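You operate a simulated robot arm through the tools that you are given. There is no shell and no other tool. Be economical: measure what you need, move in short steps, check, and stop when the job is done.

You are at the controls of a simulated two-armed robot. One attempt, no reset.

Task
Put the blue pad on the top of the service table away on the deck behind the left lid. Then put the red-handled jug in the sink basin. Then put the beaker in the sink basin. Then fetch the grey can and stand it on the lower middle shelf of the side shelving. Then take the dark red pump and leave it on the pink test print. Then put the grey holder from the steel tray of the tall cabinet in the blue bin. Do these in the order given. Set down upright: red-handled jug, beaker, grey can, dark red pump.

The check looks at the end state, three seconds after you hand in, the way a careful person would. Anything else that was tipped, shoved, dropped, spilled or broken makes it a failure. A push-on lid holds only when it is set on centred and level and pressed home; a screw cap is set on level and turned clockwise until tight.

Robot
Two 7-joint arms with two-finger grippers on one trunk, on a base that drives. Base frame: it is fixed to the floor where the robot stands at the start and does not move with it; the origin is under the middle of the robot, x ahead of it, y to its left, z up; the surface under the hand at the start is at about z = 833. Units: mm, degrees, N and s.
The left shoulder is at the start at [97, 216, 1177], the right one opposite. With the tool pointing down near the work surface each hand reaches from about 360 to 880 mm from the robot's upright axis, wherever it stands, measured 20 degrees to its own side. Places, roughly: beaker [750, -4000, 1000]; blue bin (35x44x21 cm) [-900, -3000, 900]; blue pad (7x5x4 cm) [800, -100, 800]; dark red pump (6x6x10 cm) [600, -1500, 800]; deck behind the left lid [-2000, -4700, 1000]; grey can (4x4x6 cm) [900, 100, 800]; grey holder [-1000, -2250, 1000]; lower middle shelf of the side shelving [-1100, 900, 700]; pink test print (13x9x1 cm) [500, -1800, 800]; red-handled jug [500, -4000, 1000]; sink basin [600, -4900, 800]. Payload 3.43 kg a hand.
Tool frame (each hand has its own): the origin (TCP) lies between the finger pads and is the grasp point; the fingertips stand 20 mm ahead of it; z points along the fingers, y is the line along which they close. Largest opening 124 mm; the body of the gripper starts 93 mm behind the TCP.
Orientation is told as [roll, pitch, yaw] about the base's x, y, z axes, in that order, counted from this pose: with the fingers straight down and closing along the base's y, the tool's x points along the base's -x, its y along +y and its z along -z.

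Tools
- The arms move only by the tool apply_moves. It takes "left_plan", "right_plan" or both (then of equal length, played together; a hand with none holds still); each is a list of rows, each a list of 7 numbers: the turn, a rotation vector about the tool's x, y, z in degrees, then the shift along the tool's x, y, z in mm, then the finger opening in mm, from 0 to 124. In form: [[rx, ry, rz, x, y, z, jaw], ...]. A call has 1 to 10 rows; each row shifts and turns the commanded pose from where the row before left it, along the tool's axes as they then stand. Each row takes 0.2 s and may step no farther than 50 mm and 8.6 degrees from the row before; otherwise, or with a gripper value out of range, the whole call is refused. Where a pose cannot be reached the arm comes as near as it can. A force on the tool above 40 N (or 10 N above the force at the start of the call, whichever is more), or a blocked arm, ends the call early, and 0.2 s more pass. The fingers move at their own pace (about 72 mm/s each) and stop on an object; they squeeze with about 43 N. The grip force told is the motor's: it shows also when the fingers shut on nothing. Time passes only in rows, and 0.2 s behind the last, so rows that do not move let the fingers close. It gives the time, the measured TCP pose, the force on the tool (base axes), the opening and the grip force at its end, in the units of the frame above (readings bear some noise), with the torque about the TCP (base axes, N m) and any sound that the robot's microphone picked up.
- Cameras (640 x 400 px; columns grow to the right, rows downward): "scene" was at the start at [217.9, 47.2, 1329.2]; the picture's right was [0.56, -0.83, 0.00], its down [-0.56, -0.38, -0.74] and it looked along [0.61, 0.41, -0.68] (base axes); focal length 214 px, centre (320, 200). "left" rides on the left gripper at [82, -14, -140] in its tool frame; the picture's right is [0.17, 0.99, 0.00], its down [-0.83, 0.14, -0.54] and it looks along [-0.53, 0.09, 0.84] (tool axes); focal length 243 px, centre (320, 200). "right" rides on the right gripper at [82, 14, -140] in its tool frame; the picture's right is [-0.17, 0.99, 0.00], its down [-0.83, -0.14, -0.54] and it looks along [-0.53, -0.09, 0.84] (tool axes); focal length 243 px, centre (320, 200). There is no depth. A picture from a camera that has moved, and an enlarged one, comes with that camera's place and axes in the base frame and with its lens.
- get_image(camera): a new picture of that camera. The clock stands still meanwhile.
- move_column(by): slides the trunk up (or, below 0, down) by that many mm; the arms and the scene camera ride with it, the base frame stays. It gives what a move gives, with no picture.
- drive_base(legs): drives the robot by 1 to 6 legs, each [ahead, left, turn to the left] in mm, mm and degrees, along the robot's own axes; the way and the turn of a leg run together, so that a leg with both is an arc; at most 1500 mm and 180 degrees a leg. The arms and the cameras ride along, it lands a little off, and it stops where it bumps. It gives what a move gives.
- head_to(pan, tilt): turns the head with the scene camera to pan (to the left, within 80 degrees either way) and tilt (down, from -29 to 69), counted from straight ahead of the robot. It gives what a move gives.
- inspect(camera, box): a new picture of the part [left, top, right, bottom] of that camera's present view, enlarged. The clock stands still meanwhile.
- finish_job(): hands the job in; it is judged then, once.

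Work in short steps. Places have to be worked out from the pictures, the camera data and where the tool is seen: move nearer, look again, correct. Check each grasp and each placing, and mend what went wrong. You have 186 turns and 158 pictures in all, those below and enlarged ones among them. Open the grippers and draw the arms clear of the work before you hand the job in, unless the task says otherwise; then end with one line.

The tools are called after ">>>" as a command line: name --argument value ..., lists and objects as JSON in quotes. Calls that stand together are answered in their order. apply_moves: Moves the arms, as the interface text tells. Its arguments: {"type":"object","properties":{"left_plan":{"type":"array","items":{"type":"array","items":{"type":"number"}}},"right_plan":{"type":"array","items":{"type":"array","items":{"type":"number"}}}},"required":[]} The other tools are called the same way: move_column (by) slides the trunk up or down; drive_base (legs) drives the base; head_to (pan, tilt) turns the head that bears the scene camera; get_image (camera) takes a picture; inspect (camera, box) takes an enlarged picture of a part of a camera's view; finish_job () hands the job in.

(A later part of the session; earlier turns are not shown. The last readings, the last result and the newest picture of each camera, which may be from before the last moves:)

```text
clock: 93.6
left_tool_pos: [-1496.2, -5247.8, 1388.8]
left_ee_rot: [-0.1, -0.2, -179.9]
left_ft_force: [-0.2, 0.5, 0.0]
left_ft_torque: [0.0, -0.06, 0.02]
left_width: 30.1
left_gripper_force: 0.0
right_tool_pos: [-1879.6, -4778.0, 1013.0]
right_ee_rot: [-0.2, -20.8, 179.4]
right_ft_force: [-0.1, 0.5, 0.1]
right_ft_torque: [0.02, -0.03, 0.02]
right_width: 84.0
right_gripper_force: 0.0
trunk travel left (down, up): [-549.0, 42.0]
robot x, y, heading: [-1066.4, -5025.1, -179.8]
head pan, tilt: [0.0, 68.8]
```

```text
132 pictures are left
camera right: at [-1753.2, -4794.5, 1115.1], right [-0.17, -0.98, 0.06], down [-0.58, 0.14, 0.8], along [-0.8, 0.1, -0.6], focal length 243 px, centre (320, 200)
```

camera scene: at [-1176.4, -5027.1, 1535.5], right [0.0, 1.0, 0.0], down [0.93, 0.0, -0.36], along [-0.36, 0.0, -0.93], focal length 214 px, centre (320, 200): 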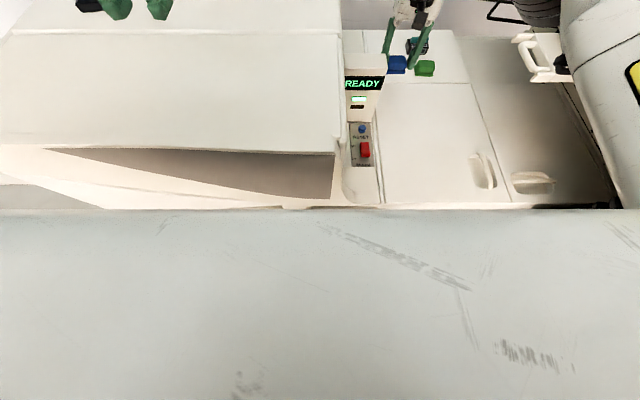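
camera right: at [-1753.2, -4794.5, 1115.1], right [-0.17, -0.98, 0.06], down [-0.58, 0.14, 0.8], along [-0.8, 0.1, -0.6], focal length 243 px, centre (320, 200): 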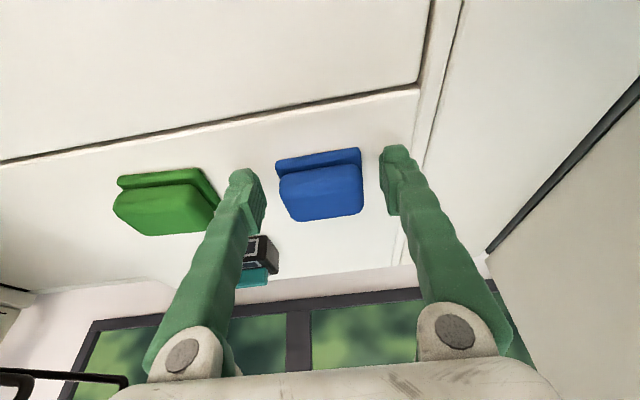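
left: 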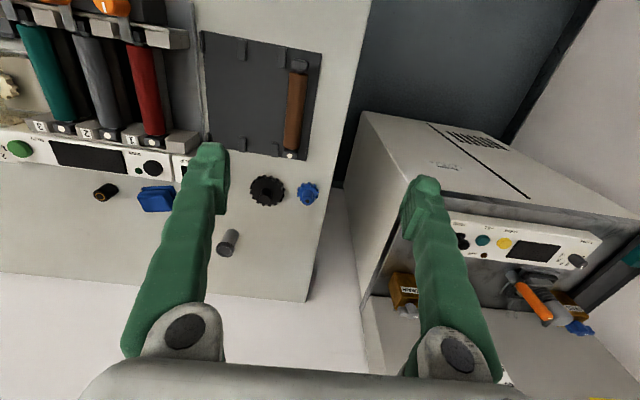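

The pad lies flat on the deck beside the green one. I withdraw along the tool axis, level the hand and pull back.

>>> apply_moves --right_plan '[[0, 0, 0, 0, 0, -30, 84], [0, 0, 0, 0, 0, -45, 84], [0, 0, 0, 0, 0, -45, 84], [0, 7, 0, 20, 0, -40, 84], [0, 7, 0, 20, 0, -40, 84], [0, 7, 0, 30, 0, -30, 84], [0, 0, 0, 45, 0, -10, 84], [0, 0, 0, 45, 0, 0, 84], [0, 0, 0, 45, 0, 0, 84]]'

>>> drive_base --legs '[[-600, 0, 0]]'

>>> head_to --pan -10 --tilt 30

>>> inspect --camera "scene" --box '[200, 90, 440, 240]'

```text
clock: 95.6
left_tool_pos: [-1494.3, -5248.2, 1389.8]
left_ee_rot: [-0.1, -0.1, -179.8]
left_ft_force: [0.3, -0.3, 0.3]
left_ft_torque: [0.0, -0.02, 0.0]
left_width: 30.1
left_gripper_force: 0.0
right_tool_pos: [-1609.0, -4785.6, 1225.4]
right_ee_rot: [-0.4, 0.0, 179.2]
right_ft_force: [-0.7, -0.2, -0.1]
right_ft_torque: [0.03, 0.01, -0.02]
right_width: 83.9
right_gripper_force: 0.0
trunk travel left (down, up): [-549.0, 42.0]
robot x, y, heading: [-1067.3, -5027.6, -180.1]
head pan, tilt: [0.0, 68.8]
```

```text
clock: 99.7
left_tool_pos: [-895.4, -5245.9, 1388.8]
left_ee_rot: [0.0, -0.1, 179.8]
left_ft_force: [-0.2, 0.7, -0.3]
left_ft_torque: [-0.04, 0.0, 0.0]
left_width: 30.1
left_gripper_force: 0.1
right_tool_pos: [-1006.5, -4781.2, 1225.2]
right_ee_rot: [-0.2, 0.0, 179.0]
right_ft_force: [0.0, 0.2, -0.1]
right_ft_torque: [0.01, -0.02, -0.01]
right_width: 83.7
right_gripper_force: 0.1
trunk travel left (down, up): [-549.0, 42.0]
robot x, y, heading: [-463.3, -5030.0, 179.6]
head pan, tilt: [0.0, 68.8]
```

```text
clock: 100.8
left_tool_pos: [-895.8, -5245.7, 1388.3]
left_ee_rot: [0.0, -0.1, 179.8]
left_ft_force: [-0.7, -0.8, -0.6]
left_ft_torque: [0.0, 0.0, 0.02]
left_width: 30.0
left_gripper_force: 0.2
right_tool_pos: [-1006.8, -4782.2, 1225.2]
right_ee_rot: [-0.1, 0.1, 178.8]
right_ft_force: [-0.8, -0.5, 0.0]
right_ft_torque: [0.02, 0.02, 0.02]
right_width: 84.0
right_gripper_force: 0.0
trunk travel left (down, up): [-549.0, 42.0]
robot x, y, heading: [-463.5, -5026.9, 179.7]
head pan, tilt: [-10.0, 30.0]
```

```text
2.67 times, centred on (320, 165) of scene
camera zoom: at [-612.1, -5010.8, 1586.9], right [0.18, 0.98, 0.0], down [0.49, -0.09, -0.87], along [-0.85, 0.15, -0.5], focal length 572 px, centre (320, 293)
```

zoom: 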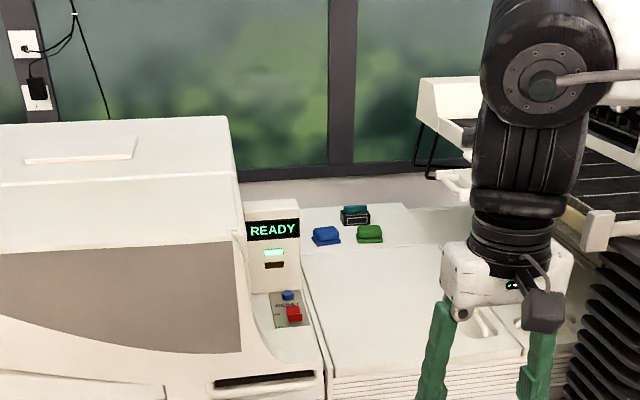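

Pad is put away. Now I turn to the bench side to find the jug, the beaker and the sink.

>>> drive_base --legs '[[-100, 0, 0], [0, 0, 180], [0, 700, 0]]'

>>> head_to --pan 0 --tilt 30

>>> get_image --camera "scene"

```text
clock: 121.7
left_tool_pos: [94.7, -4106.5, 1389.5]
left_ee_rot: [0.0, -0.1, -1.6]
left_ft_force: [-0.6, -0.3, 0.3]
left_ft_torque: [-0.03, -0.02, 0.0]
left_width: 30.2
left_gripper_force: 0.0
right_tool_pos: [195.1, -4571.9, 1225.4]
right_ee_rot: [-0.1, 0.1, -2.4]
right_ft_force: [0.3, 0.6, 0.1]
right_ft_torque: [-0.01, 0.0, -0.01]
right_width: 83.7
right_gripper_force: 0.1
trunk travel left (down, up): [-549.0, 42.0]
robot x, y, heading: [-341.8, -4315.9, -1.7]
head pan, tilt: [-10.0, 30.0]
```

```text
clock: 122.4
left_tool_pos: [95.8, -4104.9, 1389.4]
left_ee_rot: [0.0, 0.0, -1.6]
left_ft_force: [0.2, 0.0, 0.2]
left_ft_torque: [0.0, -0.01, -0.01]
left_width: 30.0
left_gripper_force: 0.0
right_tool_pos: [196.0, -4571.4, 1224.6]
right_ee_rot: [-0.2, 0.2, -2.4]
right_ft_force: [0.5, 0.0, -0.1]
right_ft_torque: [0.03, -0.02, 0.0]
right_width: 83.8
right_gripper_force: 0.0
trunk travel left (down, up): [-549.0, 42.0]
robot x, y, heading: [-339.1, -4312.4, -1.4]
head pan, tilt: [0.0, 30.0]
```

```text
130 pictures are left
camera scene: at [-193.6, -4315.9, 1587.0], right [-0.03, -1.0, 0.0], down [-0.5, 0.01, -0.87], along [0.87, -0.02, -0.5], focal length 214 px, centre (320, 200)
```

scene: 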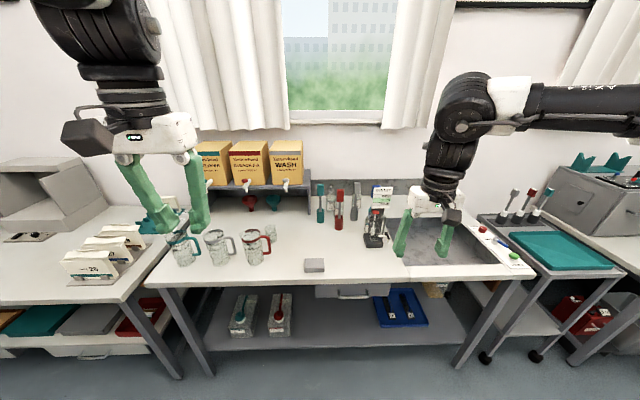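

Three jugs with teal, grey and red handles stand by a small beaker, and the sink is on the right. I zoom on both areas.

>>> inspect --camera "scene" --box '[150, 170, 350, 295]'

>>> inspect --camera "scene" --box '[340, 170, 540, 295]'

```text
3.20 times, centred on (250, 232) of scene
camera zoom: at [-193.6, -4315.9, 1587.0], right [-0.03, -1.0, 0.0], down [-0.5, 0.01, -0.87], along [0.87, -0.02, -0.5], focal length 686 px, centre (544, 96)
```

zoom: 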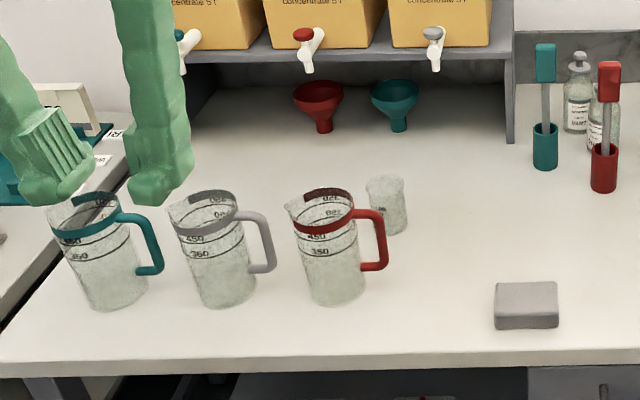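

```text
3.20 times, centred on (440, 232) of scene
camera zoom: at [-193.6, -4315.9, 1587.0], right [-0.03, -1.0, 0.0], down [-0.5, 0.01, -0.87], along [0.87, -0.02, -0.5], focal length 686 px, centre (-64, 96)
```

zoom: 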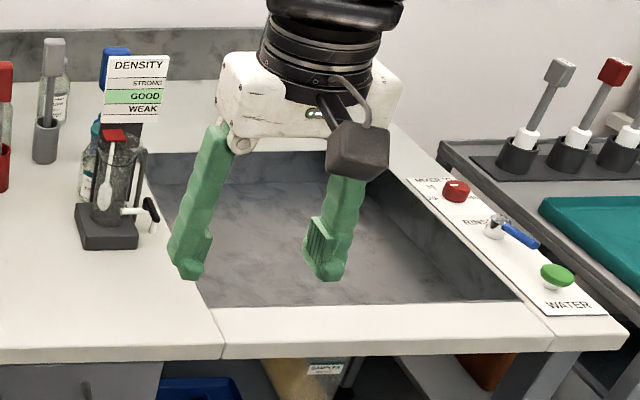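

Bench height must be pinned down. I lower the trunk, tuck the right hand, drive nearer so the left hand can reach the jug, and look again.

>>> apply_moves --right_plan '[[0, 0, 0, 40, 0, -25, 60], [0, 0, 0, 40, 0, -25, 60], [0, 0, 0, 40, 0, -25, 60], [0, 0, 0, 20, 0, -35, 60], [0, 0, 0, 0, 0, 0, 60]]'

>>> move_column --by -150

>>> drive_base --legs '[[200, 40, 1.5]]'

>>> head_to --pan 15 --tilt 35

>>> inspect --camera "scene" --box '[200, 100, 440, 250]'

```text
clock: 123.6
left_tool_pos: [95.5, -4104.4, 1388.6]
left_ee_rot: [-0.1, -0.1, -1.6]
left_ft_force: [0.1, 0.3, 1.0]
left_ft_torque: [0.02, 0.03, 0.01]
left_width: 30.2
left_gripper_force: 0.1
right_tool_pos: [55.5, -4566.9, 1335.6]
right_ee_rot: [-0.2, 0.1, -2.4]
right_ft_force: [0.7, -0.2, 0.9]
right_ft_torque: [-0.01, 0.05, -0.03]
right_width: 59.8
right_gripper_force: 0.1
trunk travel left (down, up): [-549.0, 42.0]
robot x, y, heading: [-342.4, -4315.0, -1.7]
head pan, tilt: [0.0, 30.0]
```

```text
clock: 125.3
left_tool_pos: [115.5, -4106.1, 1174.6]
left_ee_rot: [-0.2, 9.0, -1.6]
left_ft_force: [0.4, 0.2, -0.5]
left_ft_torque: [-0.03, 0.0, 0.02]
left_width: 30.2
left_gripper_force: 0.0
right_tool_pos: [70.9, -4565.5, 1107.4]
right_ee_rot: [-0.3, 12.0, -2.3]
right_ft_force: [-0.6, -0.2, 0.6]
right_ft_torque: [0.04, 0.0, -0.01]
right_width: 60.1
right_gripper_force: 0.0
trunk travel left (down, up): [-399.0, 192.0]
robot x, y, heading: [-340.4, -4311.3, -1.7]
head pan, tilt: [0.0, 30.0]
```

```text
clock: 127.2
left_tool_pos: [312.8, -4056.9, 1175.2]
left_ee_rot: [0.0, 9.0, -0.1]
left_ft_force: [0.4, -0.3, 0.3]
left_ft_torque: [0.01, 0.0, -0.02]
left_width: 30.0
left_gripper_force: 0.1
right_tool_pos: [278.9, -4519.0, 1107.9]
right_ee_rot: [-0.3, 11.9, -1.0]
right_ft_force: [-0.2, 0.2, -0.3]
right_ft_torque: [-0.01, -0.03, -0.01]
right_width: 60.2
right_gripper_force: 0.0
trunk travel left (down, up): [-399.0, 192.0]
robot x, y, heading: [-136.4, -4274.6, -0.2]
head pan, tilt: [0.0, 30.0]
```

```text
clock: 128.0
left_tool_pos: [314.2, -4056.7, 1174.5]
left_ee_rot: [0.0, 8.9, -0.3]
left_ft_force: [0.6, 1.0, 0.3]
left_ft_torque: [0.0, 0.03, 0.02]
left_width: 30.1
left_gripper_force: 0.1
right_tool_pos: [279.9, -4518.9, 1106.8]
right_ee_rot: [-0.2, 11.9, -1.0]
right_ft_force: [-0.1, 0.4, 0.1]
right_ft_torque: [0.01, 0.02, 0.02]
right_width: 60.1
right_gripper_force: 0.1
trunk travel left (down, up): [-399.0, 192.0]
robot x, y, heading: [-139.6, -4274.2, 0.2]
head pan, tilt: [15.0, 35.0]
```

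```text
2.67 times, centred on (320, 175) of scene
camera zoom: at [80.1, -4251.8, 1409.2], right [0.26, -0.97, 0.0], down [-0.55, -0.15, -0.82], along [0.79, 0.21, -0.57], focal length 572 px, centre (320, 267)
```

zoom: 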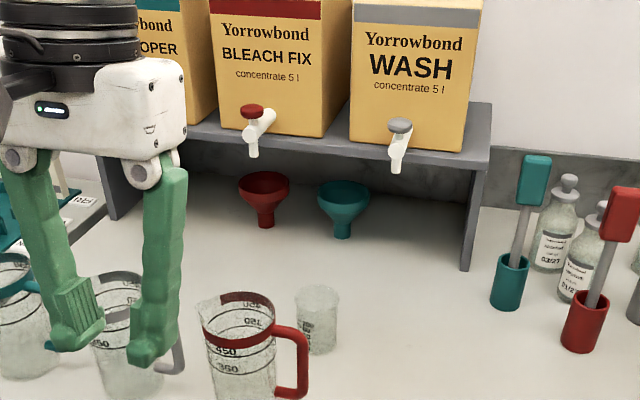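

The trunk move tipped the hands about 9–12°. I level the left hand and take a picture with its camera to triangulate the jug.

>>> apply_moves --left_plan '[[0, -4.5, 0, 0, 0, 0, 60], [0, -4.4, 0, 0, 0, 0, 100], [0, 0, 0, 0, 0, 0, 124]]' --right_plan '[[0, -4, 0, 0, 0, 0, 60], [0, -4, 0, 0, 0, 0, 60], [0, -4, 0, 0, 0, 0, 60]]'

>>> get_image --camera "left"

>>> head_to --pan 15 --tilt 50

>>> get_image --camera "scene"

```text
clock: 128.8
left_tool_pos: [312.5, -4057.8, 1176.1]
left_ee_rot: [-0.2, 0.3, -0.3]
left_ft_force: [-0.2, -0.5, 0.4]
left_ft_torque: [0.04, -0.03, 0.03]
left_width: 123.8
left_gripper_force: 0.1
right_tool_pos: [281.5, -4570.3, 1139.5]
right_ee_rot: [-0.2, -0.1, -1.0]
right_ft_force: [0.5, -0.4, 0.0]
right_ft_torque: [0.01, -0.05, 0.0]
right_width: 59.8
right_gripper_force: 0.0
right hand out of reach, approached as far as the arm can: row 1, 2, 3
trunk travel left (down, up): [-399.0, 192.0]
robot x, y, heading: [-140.1, -4273.0, -0.1]
head pan, tilt: [15.0, 35.0]
```

```text
126 pictures are left
camera left: at [231.0, -4070.8, 1316.7], right [-0.16, 0.99, 0.0], down [0.83, 0.14, 0.54], along [0.53, 0.09, -0.84], focal length 243 px, centre (320, 200)
```

left: 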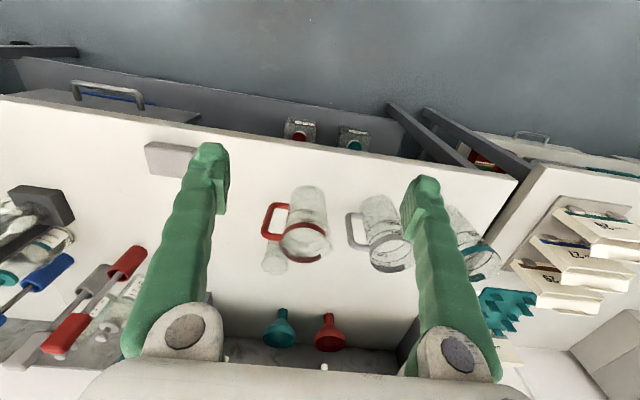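

```text
clock: 129.5
left_tool_pos: [314.2, -4055.2, 1175.6]
left_ee_rot: [-0.1, 0.3, -0.2]
left_ft_force: [-0.6, 0.2, 0.0]
left_ft_torque: [0.02, 0.01, 0.01]
left_width: 124.2
left_gripper_force: 0.0
right_tool_pos: [281.8, -4566.9, 1139.2]
right_ee_rot: [-0.2, 0.0, -0.9]
right_ft_force: [0.1, 0.2, -0.5]
right_ft_torque: [0.0, 0.01, 0.0]
right_width: 60.3
right_gripper_force: 0.0
trunk travel left (down, up): [-399.0, 192.0]
robot x, y, heading: [-137.0, -4273.2, 0.1]
head pan, tilt: [15.0, 50.0]
```

```text
125 pictures are left
camera scene: at [68.9, -4254.5, 1387.6], right [0.26, -0.97, 0.0], down [-0.74, -0.2, -0.64], along [0.62, 0.17, -0.77], focal length 214 px, centre (320, 200)
```

scene: 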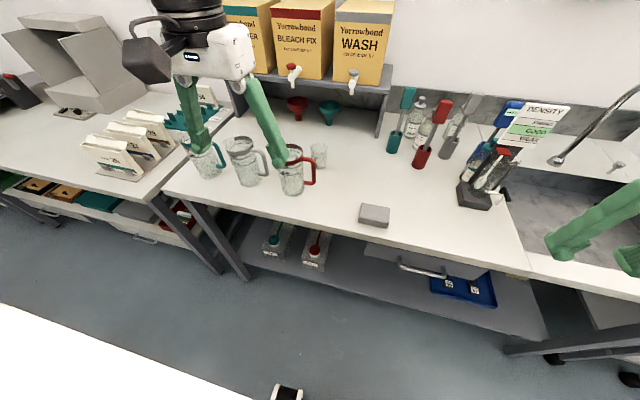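

Triangulated: bench z≈888, red jug base at about [492, -4049] with its rim at z≈1030 and handle to -y, beaker near [645, -4105]. I turn the left hand about 85° so the fingers close along x, clear of the handle.

>>> apply_moves --left_plan '[[0, 0, 8.5, 0, 0, 0, 124], [0, 0, 8.5, 0, 0, 0, 124], [0, 0, 8.5, 0, 0, 0, 124], [0, 0, 8.5, 0, 0, 0, 124], [0, 0, 8.5, 0, 0, 0, 124], [0, 0, 8.5, 0, 0, 0, 124], [0, 0, 8.5, 0, 0, 0, 124], [0, 0, 8.5, 0, 0, 0, 124], [0, 0, 8.5, 0, 0, 0, 124], [0, 0, 8.5, 0, 0, 0, 124]]'

```text
clock: 131.7
left_tool_pos: [313.5, -4056.0, 1173.1]
left_ee_rot: [-0.1, -0.1, -85.2]
left_ft_force: [0.0, 0.2, -0.3]
left_ft_torque: [0.0, 0.01, -0.03]
left_width: 123.9
left_gripper_force: 0.1
right_tool_pos: [282.8, -4568.1, 1140.7]
right_ee_rot: [-0.2, 0.0, -0.9]
right_ft_force: [0.3, 0.4, -0.5]
right_ft_torque: [-0.01, 0.01, 0.0]
right_width: 60.1
right_gripper_force: 0.0
trunk travel left (down, up): [-399.0, 192.0]
robot x, y, heading: [-138.7, -4274.1, -0.0]
head pan, tilt: [15.0, 50.0]
```

Turned well. Now over the jug at z≈1120.

>>> apply_moves --left_plan '[[0, 0, 0, -2, 44.5, 13, 124], [0, 0, 0, -2, 44.5, 13, 124], [0, 0, 0, -2, 44.5, 13, 124], [0, 0, 0, -2, 44.5, 13, 124], [0, 0, 0, 0, 0, 0, 124]]'

>>> get_image --camera "left"

>>> inspect --camera "scene" --box '[200, 50, 400, 240]'

```text
clock: 132.9
left_tool_pos: [492.8, -4048.1, 1123.1]
left_ee_rot: [-0.1, -0.1, -85.2]
left_ft_force: [0.7, 0.2, 0.4]
left_ft_torque: [0.02, -0.02, 0.01]
left_width: 124.1
left_gripper_force: 0.0
right_tool_pos: [282.6, -4566.9, 1139.8]
right_ee_rot: [-0.3, -0.1, -0.8]
right_ft_force: [-0.6, 0.2, 0.1]
right_ft_torque: [-0.02, -0.05, 0.0]
right_width: 60.0
right_gripper_force: 0.0
trunk travel left (down, up): [-399.0, 192.0]
robot x, y, heading: [-136.1, -4274.1, -0.2]
head pan, tilt: [15.0, 50.0]
```

```text
124 pictures are left
camera left: at [472.3, -3967.4, 1263.8], right [0.97, 0.25, 0.0], down [0.21, -0.82, 0.54], along [0.13, -0.52, -0.84], focal length 243 px, centre (320, 200)
```

left: 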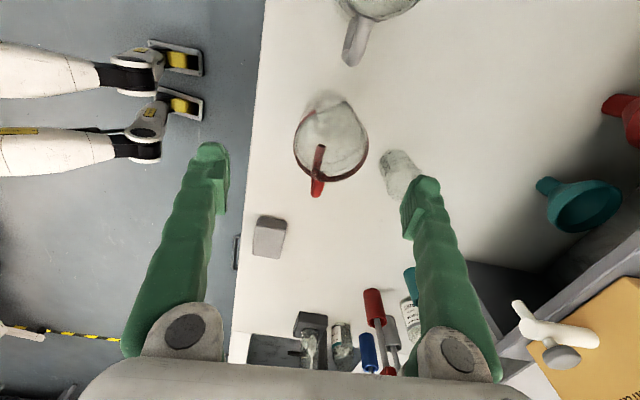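

```text
2.11 times, centred on (300, 145) of scene
camera zoom: at [67.7, -4254.1, 1387.8], right [0.26, -0.97, 0.0], down [-0.74, -0.2, -0.64], along [0.62, 0.17, -0.77], focal length 452 px, centre (362, 316)
```

zoom: 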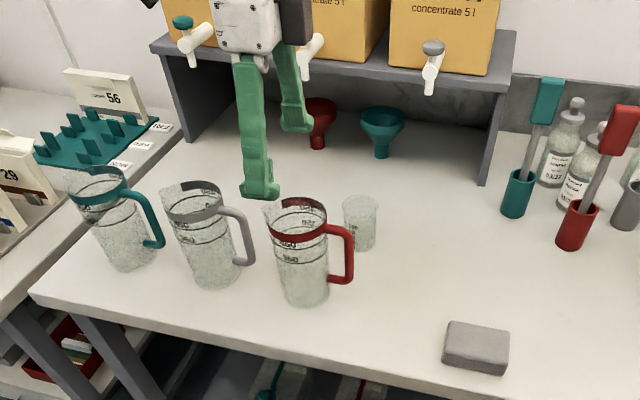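

Rim centre is at about [501, -4044]. I correct by 8 mm, descend to z≈960 and close on the body.

>>> apply_moves --left_plan '[[0, 0, 0, 2, 8, 10, 124], [0, 0, 0, 0, 0, 40, 124], [0, 0, 0, 0, 0, 40, 124], [0, 0, 0, 0, 0, 40, 124], [0, 0, 0, 0, 0, 33, 124], [0, 0, 0, 0, 0, 0, 80], [0, 0, 0, 0, 0, 0, 60], [0, 0, 0, 0, 0, 0, 60], [0, 0, 0, 0, 0, 0, 60]]'

>>> get_image --camera "left"

>>> inspect --camera "scene" --box '[200, 50, 400, 240]'

```text
clock: 134.9
left_tool_pos: [499.1, -4048.9, 958.2]
left_ee_rot: [-0.1, -0.1, -85.3]
left_ft_force: [0.6, -1.9, 1.1]
left_ft_torque: [-0.01, 0.03, 0.02]
left_width: 75.6
left_gripper_force: 42.9
right_tool_pos: [282.6, -4567.6, 1140.0]
right_ee_rot: [-0.3, 0.0, -0.9]
right_ft_force: [0.2, 0.8, -0.5]
right_ft_torque: [-0.01, -0.04, 0.01]
right_width: 60.0
right_gripper_force: 0.1
trunk travel left (down, up): [-399.0, 192.0]
robot x, y, heading: [-139.1, -4274.8, -0.2]
head pan, tilt: [15.0, 50.0]
```

```text
122 pictures are left
camera left: at [478.2, -3967.4, 1099.0], right [0.97, 0.25, 0.0], down [0.21, -0.82, 0.54], along [0.13, -0.52, -0.84], focal length 243 px, centre (320, 200)
```

left: 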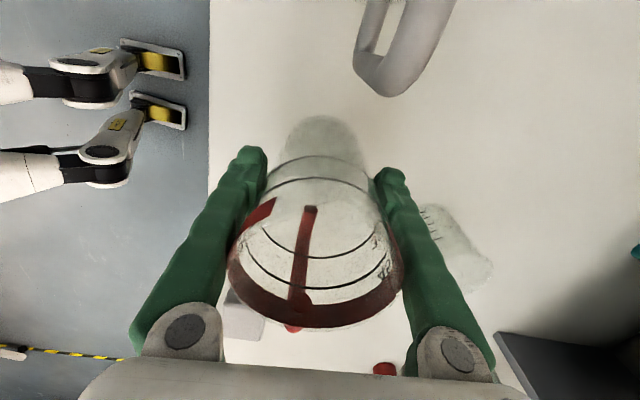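

```text
2.11 times, centred on (300, 145) of scene
camera zoom: at [68.8, -4254.7, 1387.6], right [0.26, -0.97, 0.0], down [-0.74, -0.2, -0.64], along [0.62, 0.17, -0.77], focal length 452 px, centre (362, 316)
```

zoom: 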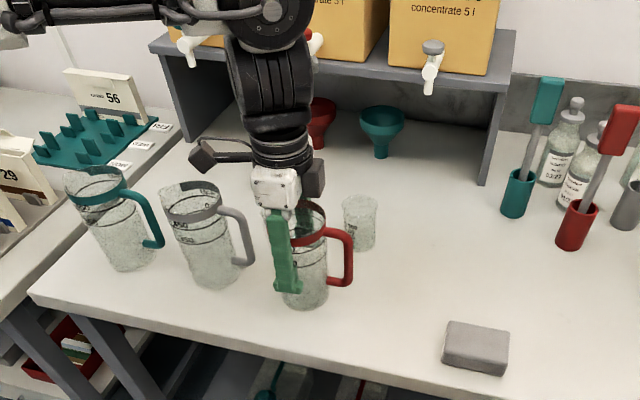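

Jug held at 75.6 mm. I lift it 200 mm and draw it back a little.

>>> apply_moves --left_plan '[[0, 0, 0, 0, 0, -25, 60], [0, 0, 0, 0, 0, -35, 60], [0, 0, 0, 0, 0, -40, 60], [0, 0, 0, 0, 0, -40, 60], [0, 0, 0, 0, -20, -40, 60], [0, 0, 0, 0, -35, -20, 60], [0, 0, 0, 0, 0, 0, 60]]'

>>> head_to --pan -45 --tilt 35

>>> get_image --camera "scene"

>>> get_image --camera "left"

```text
clock: 136.5
left_tool_pos: [445.6, -4051.9, 1158.9]
left_ee_rot: [-0.2, 0.1, -85.1]
left_ft_force: [0.3, -0.5, -0.5]
left_ft_torque: [0.0, 0.02, 0.0]
left_width: 75.3
left_gripper_force: 43.1
right_tool_pos: [283.6, -4568.0, 1138.6]
right_ee_rot: [-0.4, 0.0, -1.0]
right_ft_force: [0.3, 0.8, -0.8]
right_ft_torque: [0.01, 0.02, 0.01]
right_width: 60.2
right_gripper_force: 0.0
trunk travel left (down, up): [-399.0, 192.0]
robot x, y, heading: [-139.0, -4272.6, 0.0]
head pan, tilt: [15.0, 50.0]
```

```text
clock: 137.8
left_tool_pos: [444.2, -4051.0, 1159.6]
left_ee_rot: [-0.1, 0.0, -85.1]
left_ft_force: [0.5, -1.0, -1.0]
left_ft_torque: [0.02, 0.0, -0.01]
left_width: 75.2
left_gripper_force: 42.6
right_tool_pos: [283.1, -4567.8, 1138.9]
right_ee_rot: [-0.3, 0.0, -0.9]
right_ft_force: [-0.3, 0.4, 0.1]
right_ft_torque: [0.0, 0.02, -0.02]
right_width: 60.0
right_gripper_force: 0.1
trunk travel left (down, up): [-399.0, 192.0]
robot x, y, heading: [-137.2, -4277.2, -0.0]
head pan, tilt: [-45.0, 35.0]
```

```text
120 pictures are left
camera scene: at [56.7, -4336.7, 1409.3], right [-0.71, -0.71, 0.0], down [-0.41, 0.41, -0.82], along [0.58, -0.58, -0.57], focal length 214 px, centre (320, 200)
```

scene: 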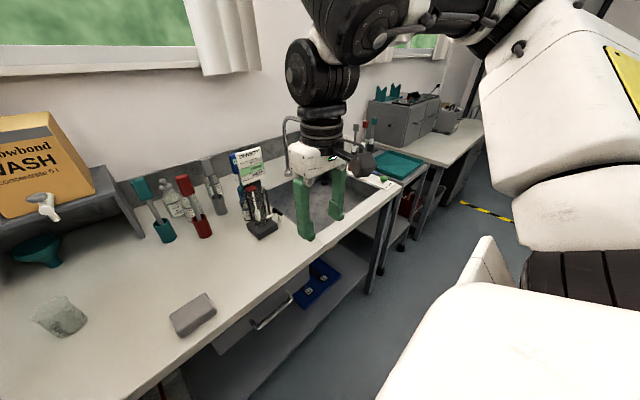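

```text
119 pictures are left
camera left: at [423.6, -3971.8, 1299.8], right [0.97, 0.25, 0.0], down [0.21, -0.82, 0.54], along [0.13, -0.52, -0.84], focal length 243 px, centre (320, 200)
```

left: 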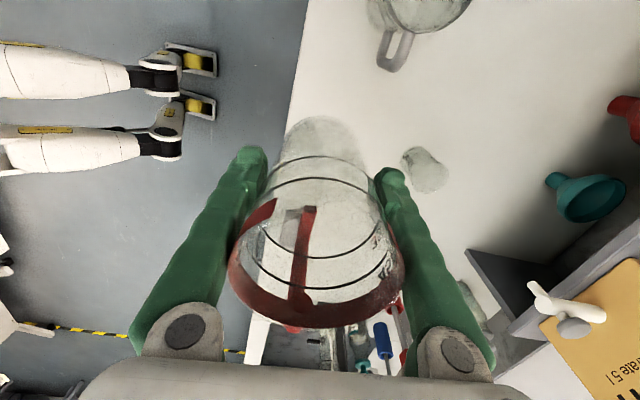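

Jug is steady. I strafe right along the bench to the sink and look.

>>> drive_base --legs '[[0, -660, 0]]'

>>> head_to --pan 10 --tilt 45

>>> get_image --camera "scene"

```text
clock: 147.2
left_tool_pos: [443.8, -4719.7, 1160.4]
left_ee_rot: [-0.2, -0.1, -84.7]
left_ft_force: [-0.3, -0.3, -0.9]
left_ft_torque: [-0.03, -0.01, 0.01]
left_width: 74.8
left_gripper_force: 43.5
right_tool_pos: [285.8, -5235.5, 1139.9]
right_ee_rot: [-0.2, 0.0, -0.5]
right_ft_force: [1.0, -0.2, -1.0]
right_ft_torque: [0.0, 0.02, -0.02]
right_width: 59.9
right_gripper_force: 0.1
trunk travel left (down, up): [-399.0, 192.0]
robot x, y, heading: [-138.5, -4945.8, 0.4]
head pan, tilt: [-45.0, 35.0]
```

```text
clock: 148.5
left_tool_pos: [442.8, -4720.5, 1160.4]
left_ee_rot: [-0.1, -0.1, -84.8]
left_ft_force: [0.5, 0.7, -0.7]
left_ft_torque: [0.03, 0.0, 0.0]
left_width: 74.8
left_gripper_force: 43.0
right_tool_pos: [285.7, -5235.9, 1139.7]
right_ee_rot: [-0.3, 0.1, -0.5]
right_ft_force: [0.9, 0.4, -0.2]
right_ft_torque: [-0.02, 0.01, 0.06]
right_width: 60.1
right_gripper_force: 0.0
trunk travel left (down, up): [-399.0, 192.0]
robot x, y, heading: [-132.9, -4949.5, 0.3]
head pan, tilt: [10.0, 45.0]
```

```text
118 pictures are left
camera scene: at [75.6, -4930.6, 1394.5], right [0.18, -0.98, 0.0], down [-0.7, -0.13, -0.71], along [0.7, 0.13, -0.71], focal length 214 px, centre (320, 200)
```

scene: 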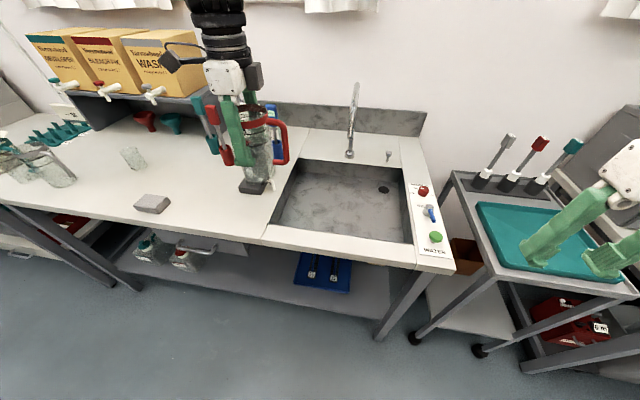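

Sink opening is about x 450–795, y -4715 to -5119. I shift 80 mm more, put the jug over [560, -4825] and lower it to just above the rim.

>>> drive_base --legs '[[0, -80, 0]]'

>>> apply_moves --left_plan '[[0, 0, 0, -12, 38, 0, 60], [0, 0, 0, -12, 38, 0, 60], [0, 0, 0, -12, 38, 0, 60], [0, 0, 0, 0, 0, 40, 60], [0, 0, 0, 0, 0, 40, 60], [0, 0, 0, 0, 0, 40, 60], [0, 0, 0, 0, 0, 40, 60], [0, 0, 0, 0, 0, 0, 60]]'

>>> get_image --camera "scene"

>>> get_image --camera "left"

```text
clock: 150.2
left_tool_pos: [445.1, -4798.6, 1160.2]
left_ee_rot: [-0.2, -0.1, -84.9]
left_ft_force: [0.0, 0.2, -1.3]
left_ft_torque: [0.0, 0.01, 0.01]
left_width: 74.8
left_gripper_force: 42.7
right_tool_pos: [286.9, -5314.4, 1138.9]
right_ee_rot: [-0.3, 0.0, -0.5]
right_ft_force: [-0.1, -0.2, 0.3]
right_ft_torque: [-0.01, 0.02, 0.02]
right_width: 60.1
right_gripper_force: 0.0
trunk travel left (down, up): [-399.0, 192.0]
robot x, y, heading: [-136.8, -5023.6, 0.3]
head pan, tilt: [10.0, 45.0]
```

```text
clock: 152.0
left_tool_pos: [560.9, -4822.9, 999.5]
left_ee_rot: [-0.1, -0.1, -84.7]
left_ft_force: [0.1, 0.5, -0.7]
left_ft_torque: [0.0, -0.02, -0.01]
left_width: 74.9
left_gripper_force: 42.9
right_tool_pos: [285.0, -5314.2, 1140.6]
right_ee_rot: [-0.2, -0.1, -0.5]
right_ft_force: [0.1, 0.2, -0.9]
right_ft_torque: [0.04, -0.03, 0.0]
right_width: 60.1
right_gripper_force: 0.1
trunk travel left (down, up): [-399.0, 192.0]
robot x, y, heading: [-137.3, -5024.1, 0.2]
head pan, tilt: [10.0, 45.0]
```

```text
117 pictures are left
camera scene: at [75.4, -5009.2, 1394.6], right [0.18, -0.98, 0.0], down [-0.7, -0.13, -0.71], along [0.7, 0.13, -0.71], focal length 214 px, centre (320, 200)
```

scene: 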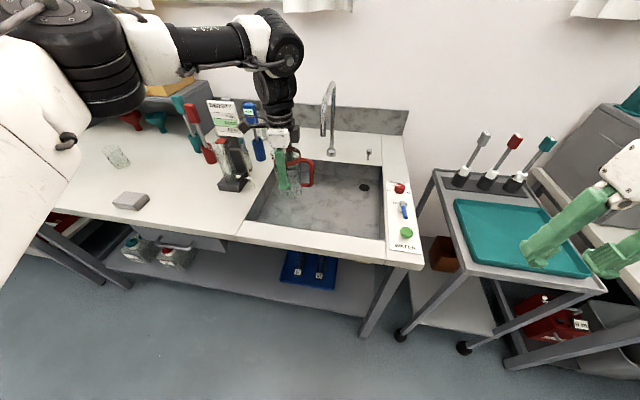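

```text
116 pictures are left
camera left: at [539.4, -4742.9, 1138.6], right [0.97, 0.25, 0.0], down [0.21, -0.81, 0.54], along [0.14, -0.52, -0.84], focal length 243 px, centre (320, 200)
```

left: 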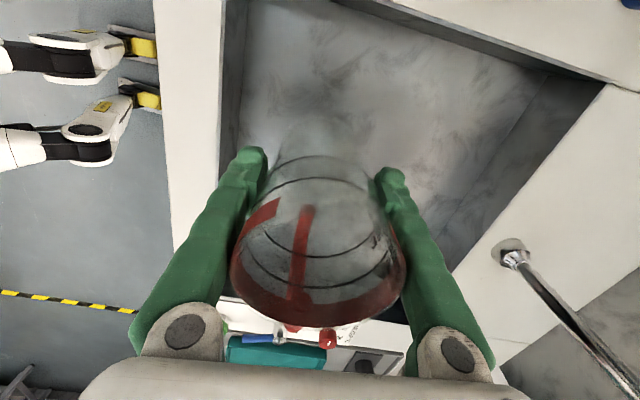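

Over the basin and clear. Lower cautiously.

>>> apply_moves --left_plan '[[0, 0, 0, 0, 0, 30, 60], [0, 0, 0, 0, 0, 20, 60], [0, 0, 0, 0, 0, 12, 60], [0, 0, 0, 0, 0, 12, 60], [0, 0, 0, 0, 0, 0, 60]]'

>>> get_image --camera "left"

>>> inspect --camera "scene" --box '[230, 120, 410, 260]'

```text
clock: 153.2
left_tool_pos: [562.2, -4824.5, 925.2]
left_ee_rot: [0.0, -0.1, -84.8]
left_ft_force: [0.0, 0.0, -0.7]
left_ft_torque: [0.02, 0.04, 0.02]
left_width: 74.6
left_gripper_force: 43.4
right_tool_pos: [286.0, -5314.8, 1140.0]
right_ee_rot: [-0.3, -0.1, -0.5]
right_ft_force: [-0.3, -1.2, -0.5]
right_ft_torque: [-0.04, 0.0, 0.01]
right_width: 59.9
right_gripper_force: 0.1
trunk travel left (down, up): [-399.0, 192.0]
robot x, y, heading: [-136.4, -5027.9, 0.2]
head pan, tilt: [10.0, 45.0]
```

```text
115 pictures are left
camera left: at [540.0, -4743.5, 1065.5], right [0.97, 0.25, 0.0], down [0.21, -0.81, 0.54], along [0.14, -0.52, -0.84], focal length 243 px, centre (320, 200)
```

left: 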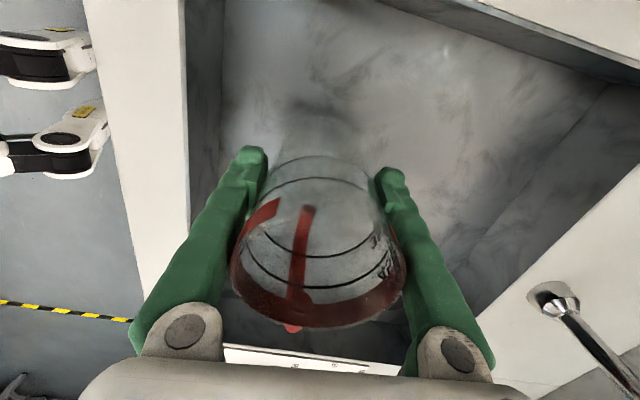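

```text
2.86 times, centred on (320, 190) of scene
camera zoom: at [75.7, -5008.7, 1394.5], right [0.18, -0.98, 0.0], down [-0.7, -0.13, -0.71], along [0.7, 0.13, -0.71], focal length 613 px, centre (320, 229)
```

zoom: 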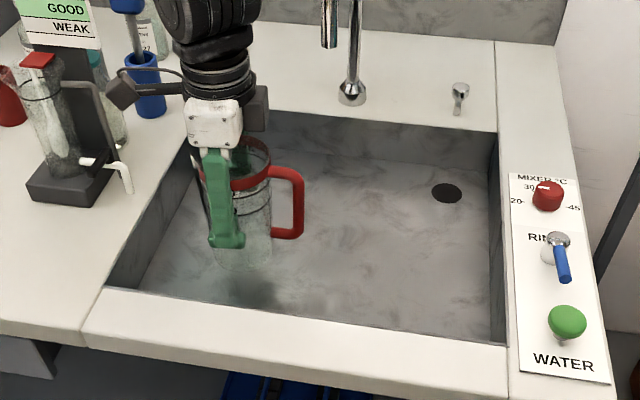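

Floor estimate is about z 825–830, jug bottom at about 855. I go on in small steps.

>>> apply_moves --left_plan '[[0, 0, 0, 0, 0, 6, 60], [0, 0, 0, 0, 0, 6, 60], [0, 0, 0, 0, 0, 4, 60], [0, 0, 0, 0, 0, 3, 60], [0, 0, 0, 0, 0, 3, 60], [0, 0, 0, 0, 0, 0, 60]]'

```text
clock: 154.6
left_tool_pos: [559.4, -4823.4, 903.7]
left_ee_rot: [0.0, 0.0, -84.8]
left_ft_force: [-0.4, 0.5, -1.9]
left_ft_torque: [0.01, 0.02, 0.01]
left_width: 74.8
left_gripper_force: 43.4
right_tool_pos: [285.4, -5313.9, 1140.0]
right_ee_rot: [-0.3, 0.0, -0.5]
right_ft_force: [0.6, 0.4, -0.6]
right_ft_torque: [-0.01, 0.0, -0.02]
right_width: 59.9
right_gripper_force: 0.1
trunk travel left (down, up): [-399.0, 192.0]
robot x, y, heading: [-134.3, -5024.8, -0.0]
head pan, tilt: [10.0, 45.0]
```

>>> apply_moves --left_plan '[[0, 0, 0, 0, 0, 3, 60], [0, 0, 0, 0, 0, 3, 60], [0, 0, 0, 0, 0, 3, 60], [0, 0, 0, 0, 0, 3, 60], [0, 0, 0, 0, 0, 0, 60]]'

>>> inspect --camera "scene" --box '[230, 120, 410, 260]'

```text
clock: 155.8
left_tool_pos: [560.0, -4823.8, 890.2]
left_ee_rot: [-0.2, 0.0, -84.7]
left_ft_force: [-0.6, -0.5, -0.7]
left_ft_torque: [0.01, 0.05, 0.0]
left_width: 74.2
left_gripper_force: 43.0
right_tool_pos: [286.2, -5314.7, 1139.8]
right_ee_rot: [-0.3, -0.1, -0.4]
right_ft_force: [0.0, -0.7, 0.3]
right_ft_torque: [0.02, -0.04, -0.01]
right_width: 60.3
right_gripper_force: 0.0
trunk travel left (down, up): [-399.0, 192.0]
robot x, y, heading: [-137.5, -5028.0, 0.0]
head pan, tilt: [10.0, 45.0]
```

```text
2.86 times, centred on (320, 190) of scene
camera zoom: at [75.9, -5008.6, 1394.5], right [0.18, -0.98, 0.0], down [-0.7, -0.13, -0.71], along [0.7, 0.13, -0.71], focal length 613 px, centre (320, 229)
```

zoom: 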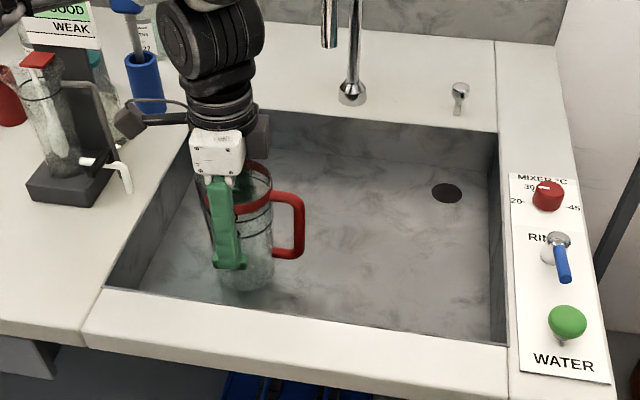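

No contact yet (bottom ≈820). Continue.

>>> apply_moves --left_plan '[[0, 0, 0, 0, 0, 3.5, 60], [0, 0, 0, 0, 0, 3.5, 60], [0, 0, 0, 0, 0, 3.5, 60], [0, 0, 0, 0, 0, 3.5, 60], [0, 0, 0, 0, 0, 3.5, 60], [0, 0, 0, 0, 0, 3.5, 60], [0, 0, 0, 0, 0, 3.5, 60], [0, 0, 0, 0, 0, 3.5, 60], [0, 0, 0, 0, 0, 0, 60]]'

>>> inspect --camera "scene" --box '[230, 120, 410, 260]'

```text
clock: 156.7
left_tool_pos: [561.4, -4824.3, 887.4]
left_ee_rot: [0.2, -0.3, -84.7]
left_ft_force: [-8.0, 1.2, 21.0]
left_ft_torque: [-0.51, 0.92, -0.23]
left_width: 74.8
left_gripper_force: 43.2
right_tool_pos: [285.0, -5313.6, 1141.8]
right_ee_rot: [-0.3, -0.1, -0.5]
right_ft_force: [-0.4, 0.6, 0.5]
right_ft_torque: [0.0, 0.05, 0.02]
right_width: 59.9
right_gripper_force: 0.1
trunk travel left (down, up): [-399.0, 192.0]
robot x, y, heading: [-135.4, -5021.9, 0.7]
head pan, tilt: [10.0, 45.0]
stopped in row 4 (left hand): the force on the tool passed its limit at 44 N (the readings are from after the stop); the commanded pose is now the measured one
```

```text
2.86 times, centred on (320, 190) of scene
camera zoom: at [74.2, -5008.5, 1394.7], right [0.18, -0.98, 0.0], down [-0.69, -0.13, -0.71], along [0.7, 0.13, -0.71], focal length 613 px, centre (320, 229)
```

zoom: 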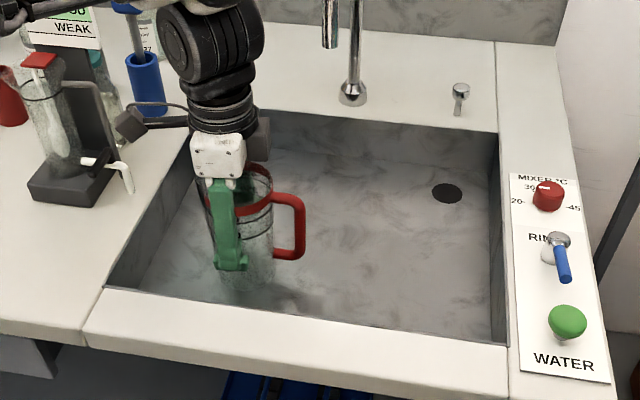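

Touching the basin floor, upright. I relieve and release.

>>> apply_moves --left_plan '[[0, 0, 0, 0, 0, -1.5, 60], [0, 0, 0, 0, 0, 0, 90], [0, 0, 0, 0, 0, 0, 110], [0, 0, 0, 0, 0, 0, 120], [0, 0, 0, 0, 0, 0, 120]]'

>>> get_image --camera "left"

```text
clock: 157.8
left_tool_pos: [561.4, -4823.4, 888.1]
left_ee_rot: [0.3, -0.2, -84.6]
left_ft_force: [0.4, 0.3, -0.1]
left_ft_torque: [0.01, 0.0, 0.0]
left_width: 119.8
left_gripper_force: 0.0
right_tool_pos: [285.7, -5314.0, 1140.4]
right_ee_rot: [-0.3, 0.1, -0.4]
right_ft_force: [-0.9, -0.5, -0.5]
right_ft_torque: [0.01, 0.01, 0.02]
right_width: 59.9
right_gripper_force: 0.0
trunk travel left (down, up): [-399.0, 192.0]
robot x, y, heading: [-135.1, -5023.5, 0.1]
head pan, tilt: [10.0, 45.0]
```

```text
111 pictures are left
camera left: at [539.8, -4743.2, 1026.6], right [0.97, 0.26, 0.0], down [0.21, -0.81, 0.54], along [0.14, -0.52, -0.84], focal length 243 px, centre (320, 200)
```

left: 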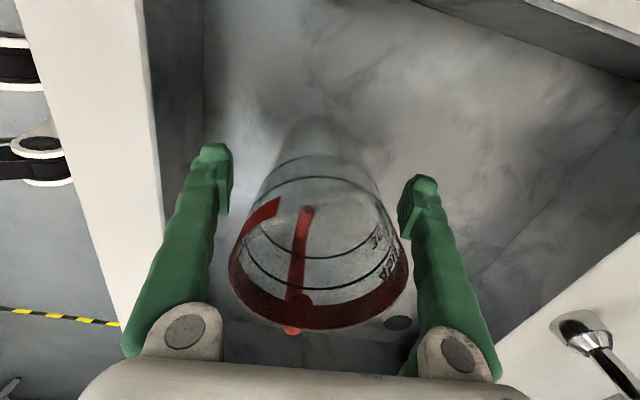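

Jug stands upright. I lift clear, then go back for the beaker.

>>> apply_moves --left_plan '[[0, 0, 0, 0, 0, -45, 120], [0, 0, 0, 0, 0, -48, 120], [0, 0, 0, 0, 0, -48, 120], [0, 0, 0, 0, 0, -48, 120], [0, 0, 0, 0, 0, -48, 120], [0, 0, 0, 0, -25, -30, 100], [0, 0, 0, 0, -45, 0, 80], [0, 0, 0, 0, -45, 0, 80]]'

>>> drive_base --legs '[[0, 725, 0], [70, 0, 0]]'

>>> get_image --camera "scene"

>>> get_image --camera "left"

```text
clock: 159.7
left_tool_pos: [444.3, -4831.4, 1154.4]
left_ee_rot: [0.4, -0.3, -84.7]
left_ft_force: [-0.5, 0.7, 0.0]
left_ft_torque: [0.05, 0.0, 0.01]
left_width: 79.9
left_gripper_force: 0.1
right_tool_pos: [284.6, -5313.8, 1140.9]
right_ee_rot: [-0.3, -0.1, -0.5]
right_ft_force: [-0.6, -0.5, -0.2]
right_ft_torque: [-0.01, -0.03, -0.02]
right_width: 59.9
right_gripper_force: 0.1
trunk travel left (down, up): [-399.0, 192.0]
robot x, y, heading: [-134.1, -5027.2, 0.3]
head pan, tilt: [10.0, 45.0]
```

```text
clock: 170.5
left_tool_pos: [514.4, -4108.3, 1153.9]
left_ee_rot: [0.3, -0.2, -85.3]
left_ft_force: [0.3, 0.3, 0.1]
left_ft_torque: [-0.06, 0.0, 0.0]
left_width: 79.8
left_gripper_force: 0.1
right_tool_pos: [351.7, -4588.4, 1140.8]
right_ee_rot: [-0.2, -0.1, -1.1]
right_ft_force: [-0.4, 0.2, 0.9]
right_ft_torque: [0.0, 0.02, 0.02]
right_width: 59.5
right_gripper_force: 0.1
trunk travel left (down, up): [-399.0, 192.0]
robot x, y, heading: [-70.1, -4294.3, -0.5]
head pan, tilt: [10.0, 45.0]
```

```text
110 pictures are left
camera scene: at [144.1, -4280.2, 1394.7], right [0.17, -0.99, 0.0], down [-0.7, -0.12, -0.71], along [0.7, 0.12, -0.71], focal length 214 px, centre (320, 200)
```

scene: 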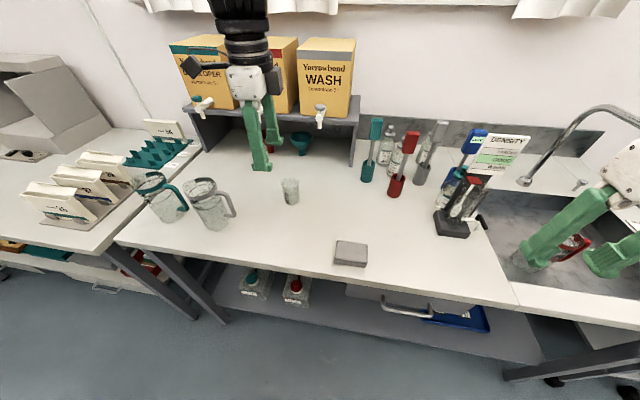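

```text
109 pictures are left
camera left: at [493.1, -4026.9, 1294.6], right [0.97, 0.25, 0.0], down [0.2, -0.81, 0.54], along [0.14, -0.53, -0.84], focal length 243 px, centre (320, 200)
```

left: 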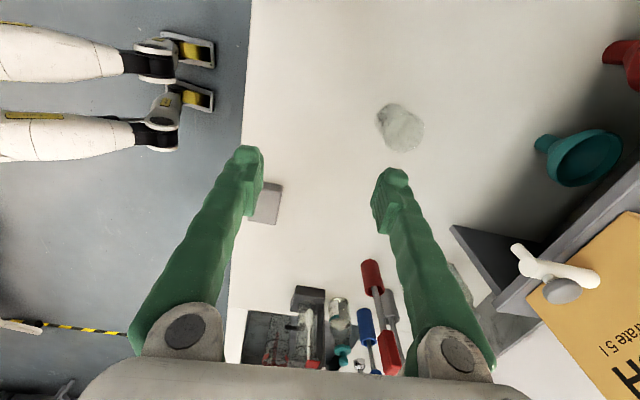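

Beaker at about [627, -4099]. Moving above it for a close look.

>>> apply_moves --left_plan '[[0, 0, 0, 0, 37.7, 25, 100], [0, 0, 0, 0, 37.7, 25, 100], [0, 0, 0, 0, 37.7, 25, 100], [0, 0, 0, 0, 0, 35, 100], [0, 0, 0, 0, 0, 0, 100]]'

>>> get_image --camera "left"

>>> inspect --camera "scene" --box '[220, 80, 380, 220]'

```text
clock: 171.7
left_tool_pos: [628.3, -4099.5, 1043.6]
left_ee_rot: [0.3, -0.3, -85.2]
left_ft_force: [-0.1, 0.5, 0.1]
left_ft_torque: [0.02, -0.07, -0.03]
left_width: 100.2
left_gripper_force: 0.0
right_tool_pos: [352.2, -4587.7, 1141.0]
right_ee_rot: [-0.4, -0.1, -1.1]
right_ft_force: [0.2, 0.4, 0.2]
right_ft_torque: [0.03, -0.02, 0.0]
right_width: 59.9
right_gripper_force: 0.0
trunk travel left (down, up): [-399.0, 192.0]
robot x, y, heading: [-69.6, -4297.0, -0.2]
head pan, tilt: [10.0, 45.0]
```

```text
108 pictures are left
camera left: at [606.6, -4019.6, 1183.2], right [0.97, 0.25, 0.0], down [0.2, -0.81, 0.54], along [0.14, -0.53, -0.84], focal length 243 px, centre (320, 200)
```

left: 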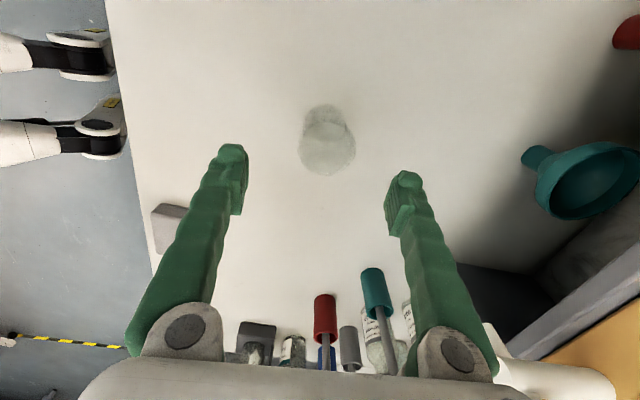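

```text
2.86 times, centred on (300, 150) of scene
camera zoom: at [144.9, -4280.6, 1394.6], right [0.17, -0.99, 0.0], down [-0.7, -0.12, -0.71], along [0.7, 0.12, -0.71], focal length 613 px, centre (377, 343)
```

zoom: 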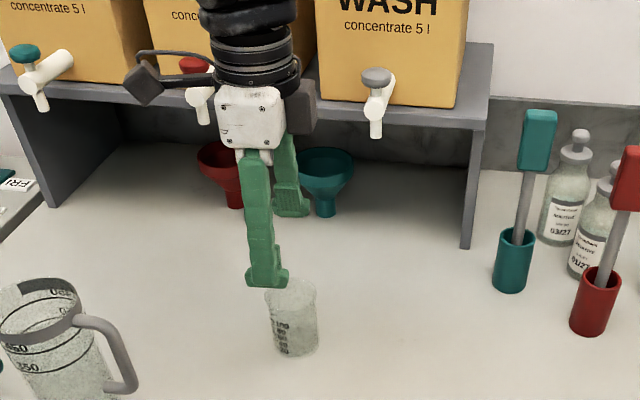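

Beaker centre [634, -4100], about 53 mm wide. I correct, descend and close.

>>> apply_moves --left_plan '[[0, 0, 0, -1, 6, 30, 100], [0, 0, 0, 0, 0, 40, 100], [0, 0, 0, 0, 0, 33, 100], [0, 0, 0, 0, 0, 0, 70], [0, 0, 0, 0, 0, 0, 40], [0, 0, 0, 0, 0, 0, 35], [0, 0, 0, 0, 0, 0, 35], [0, 0, 0, 0, 0, 0, 35]]'

>>> get_image --camera "left"

```text
clock: 173.5
left_tool_pos: [635.5, -4098.4, 942.1]
left_ee_rot: [0.3, -0.1, -85.3]
left_ft_force: [0.3, -0.1, 0.3]
left_ft_torque: [0.0, 0.01, -0.02]
left_width: 53.8
left_gripper_force: 42.4
right_tool_pos: [352.1, -4588.1, 1140.7]
right_ee_rot: [-0.3, -0.1, -1.0]
right_ft_force: [-0.5, -0.5, 0.1]
right_ft_torque: [-0.02, 0.0, 0.0]
right_width: 59.8
right_gripper_force: 0.1
trunk travel left (down, up): [-399.0, 192.0]
robot x, y, heading: [-67.0, -4294.0, -0.3]
head pan, tilt: [10.0, 45.0]
```

```text
106 pictures are left
camera left: at [613.5, -4017.5, 1081.8], right [0.97, 0.25, 0.0], down [0.2, -0.81, 0.54], along [0.14, -0.53, -0.84], focal length 243 px, centre (320, 200)
```

left: 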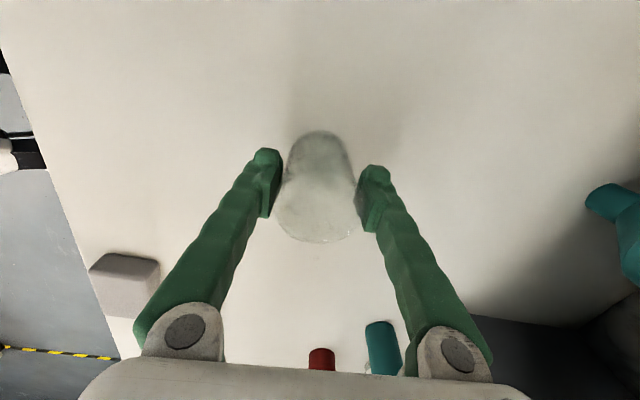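

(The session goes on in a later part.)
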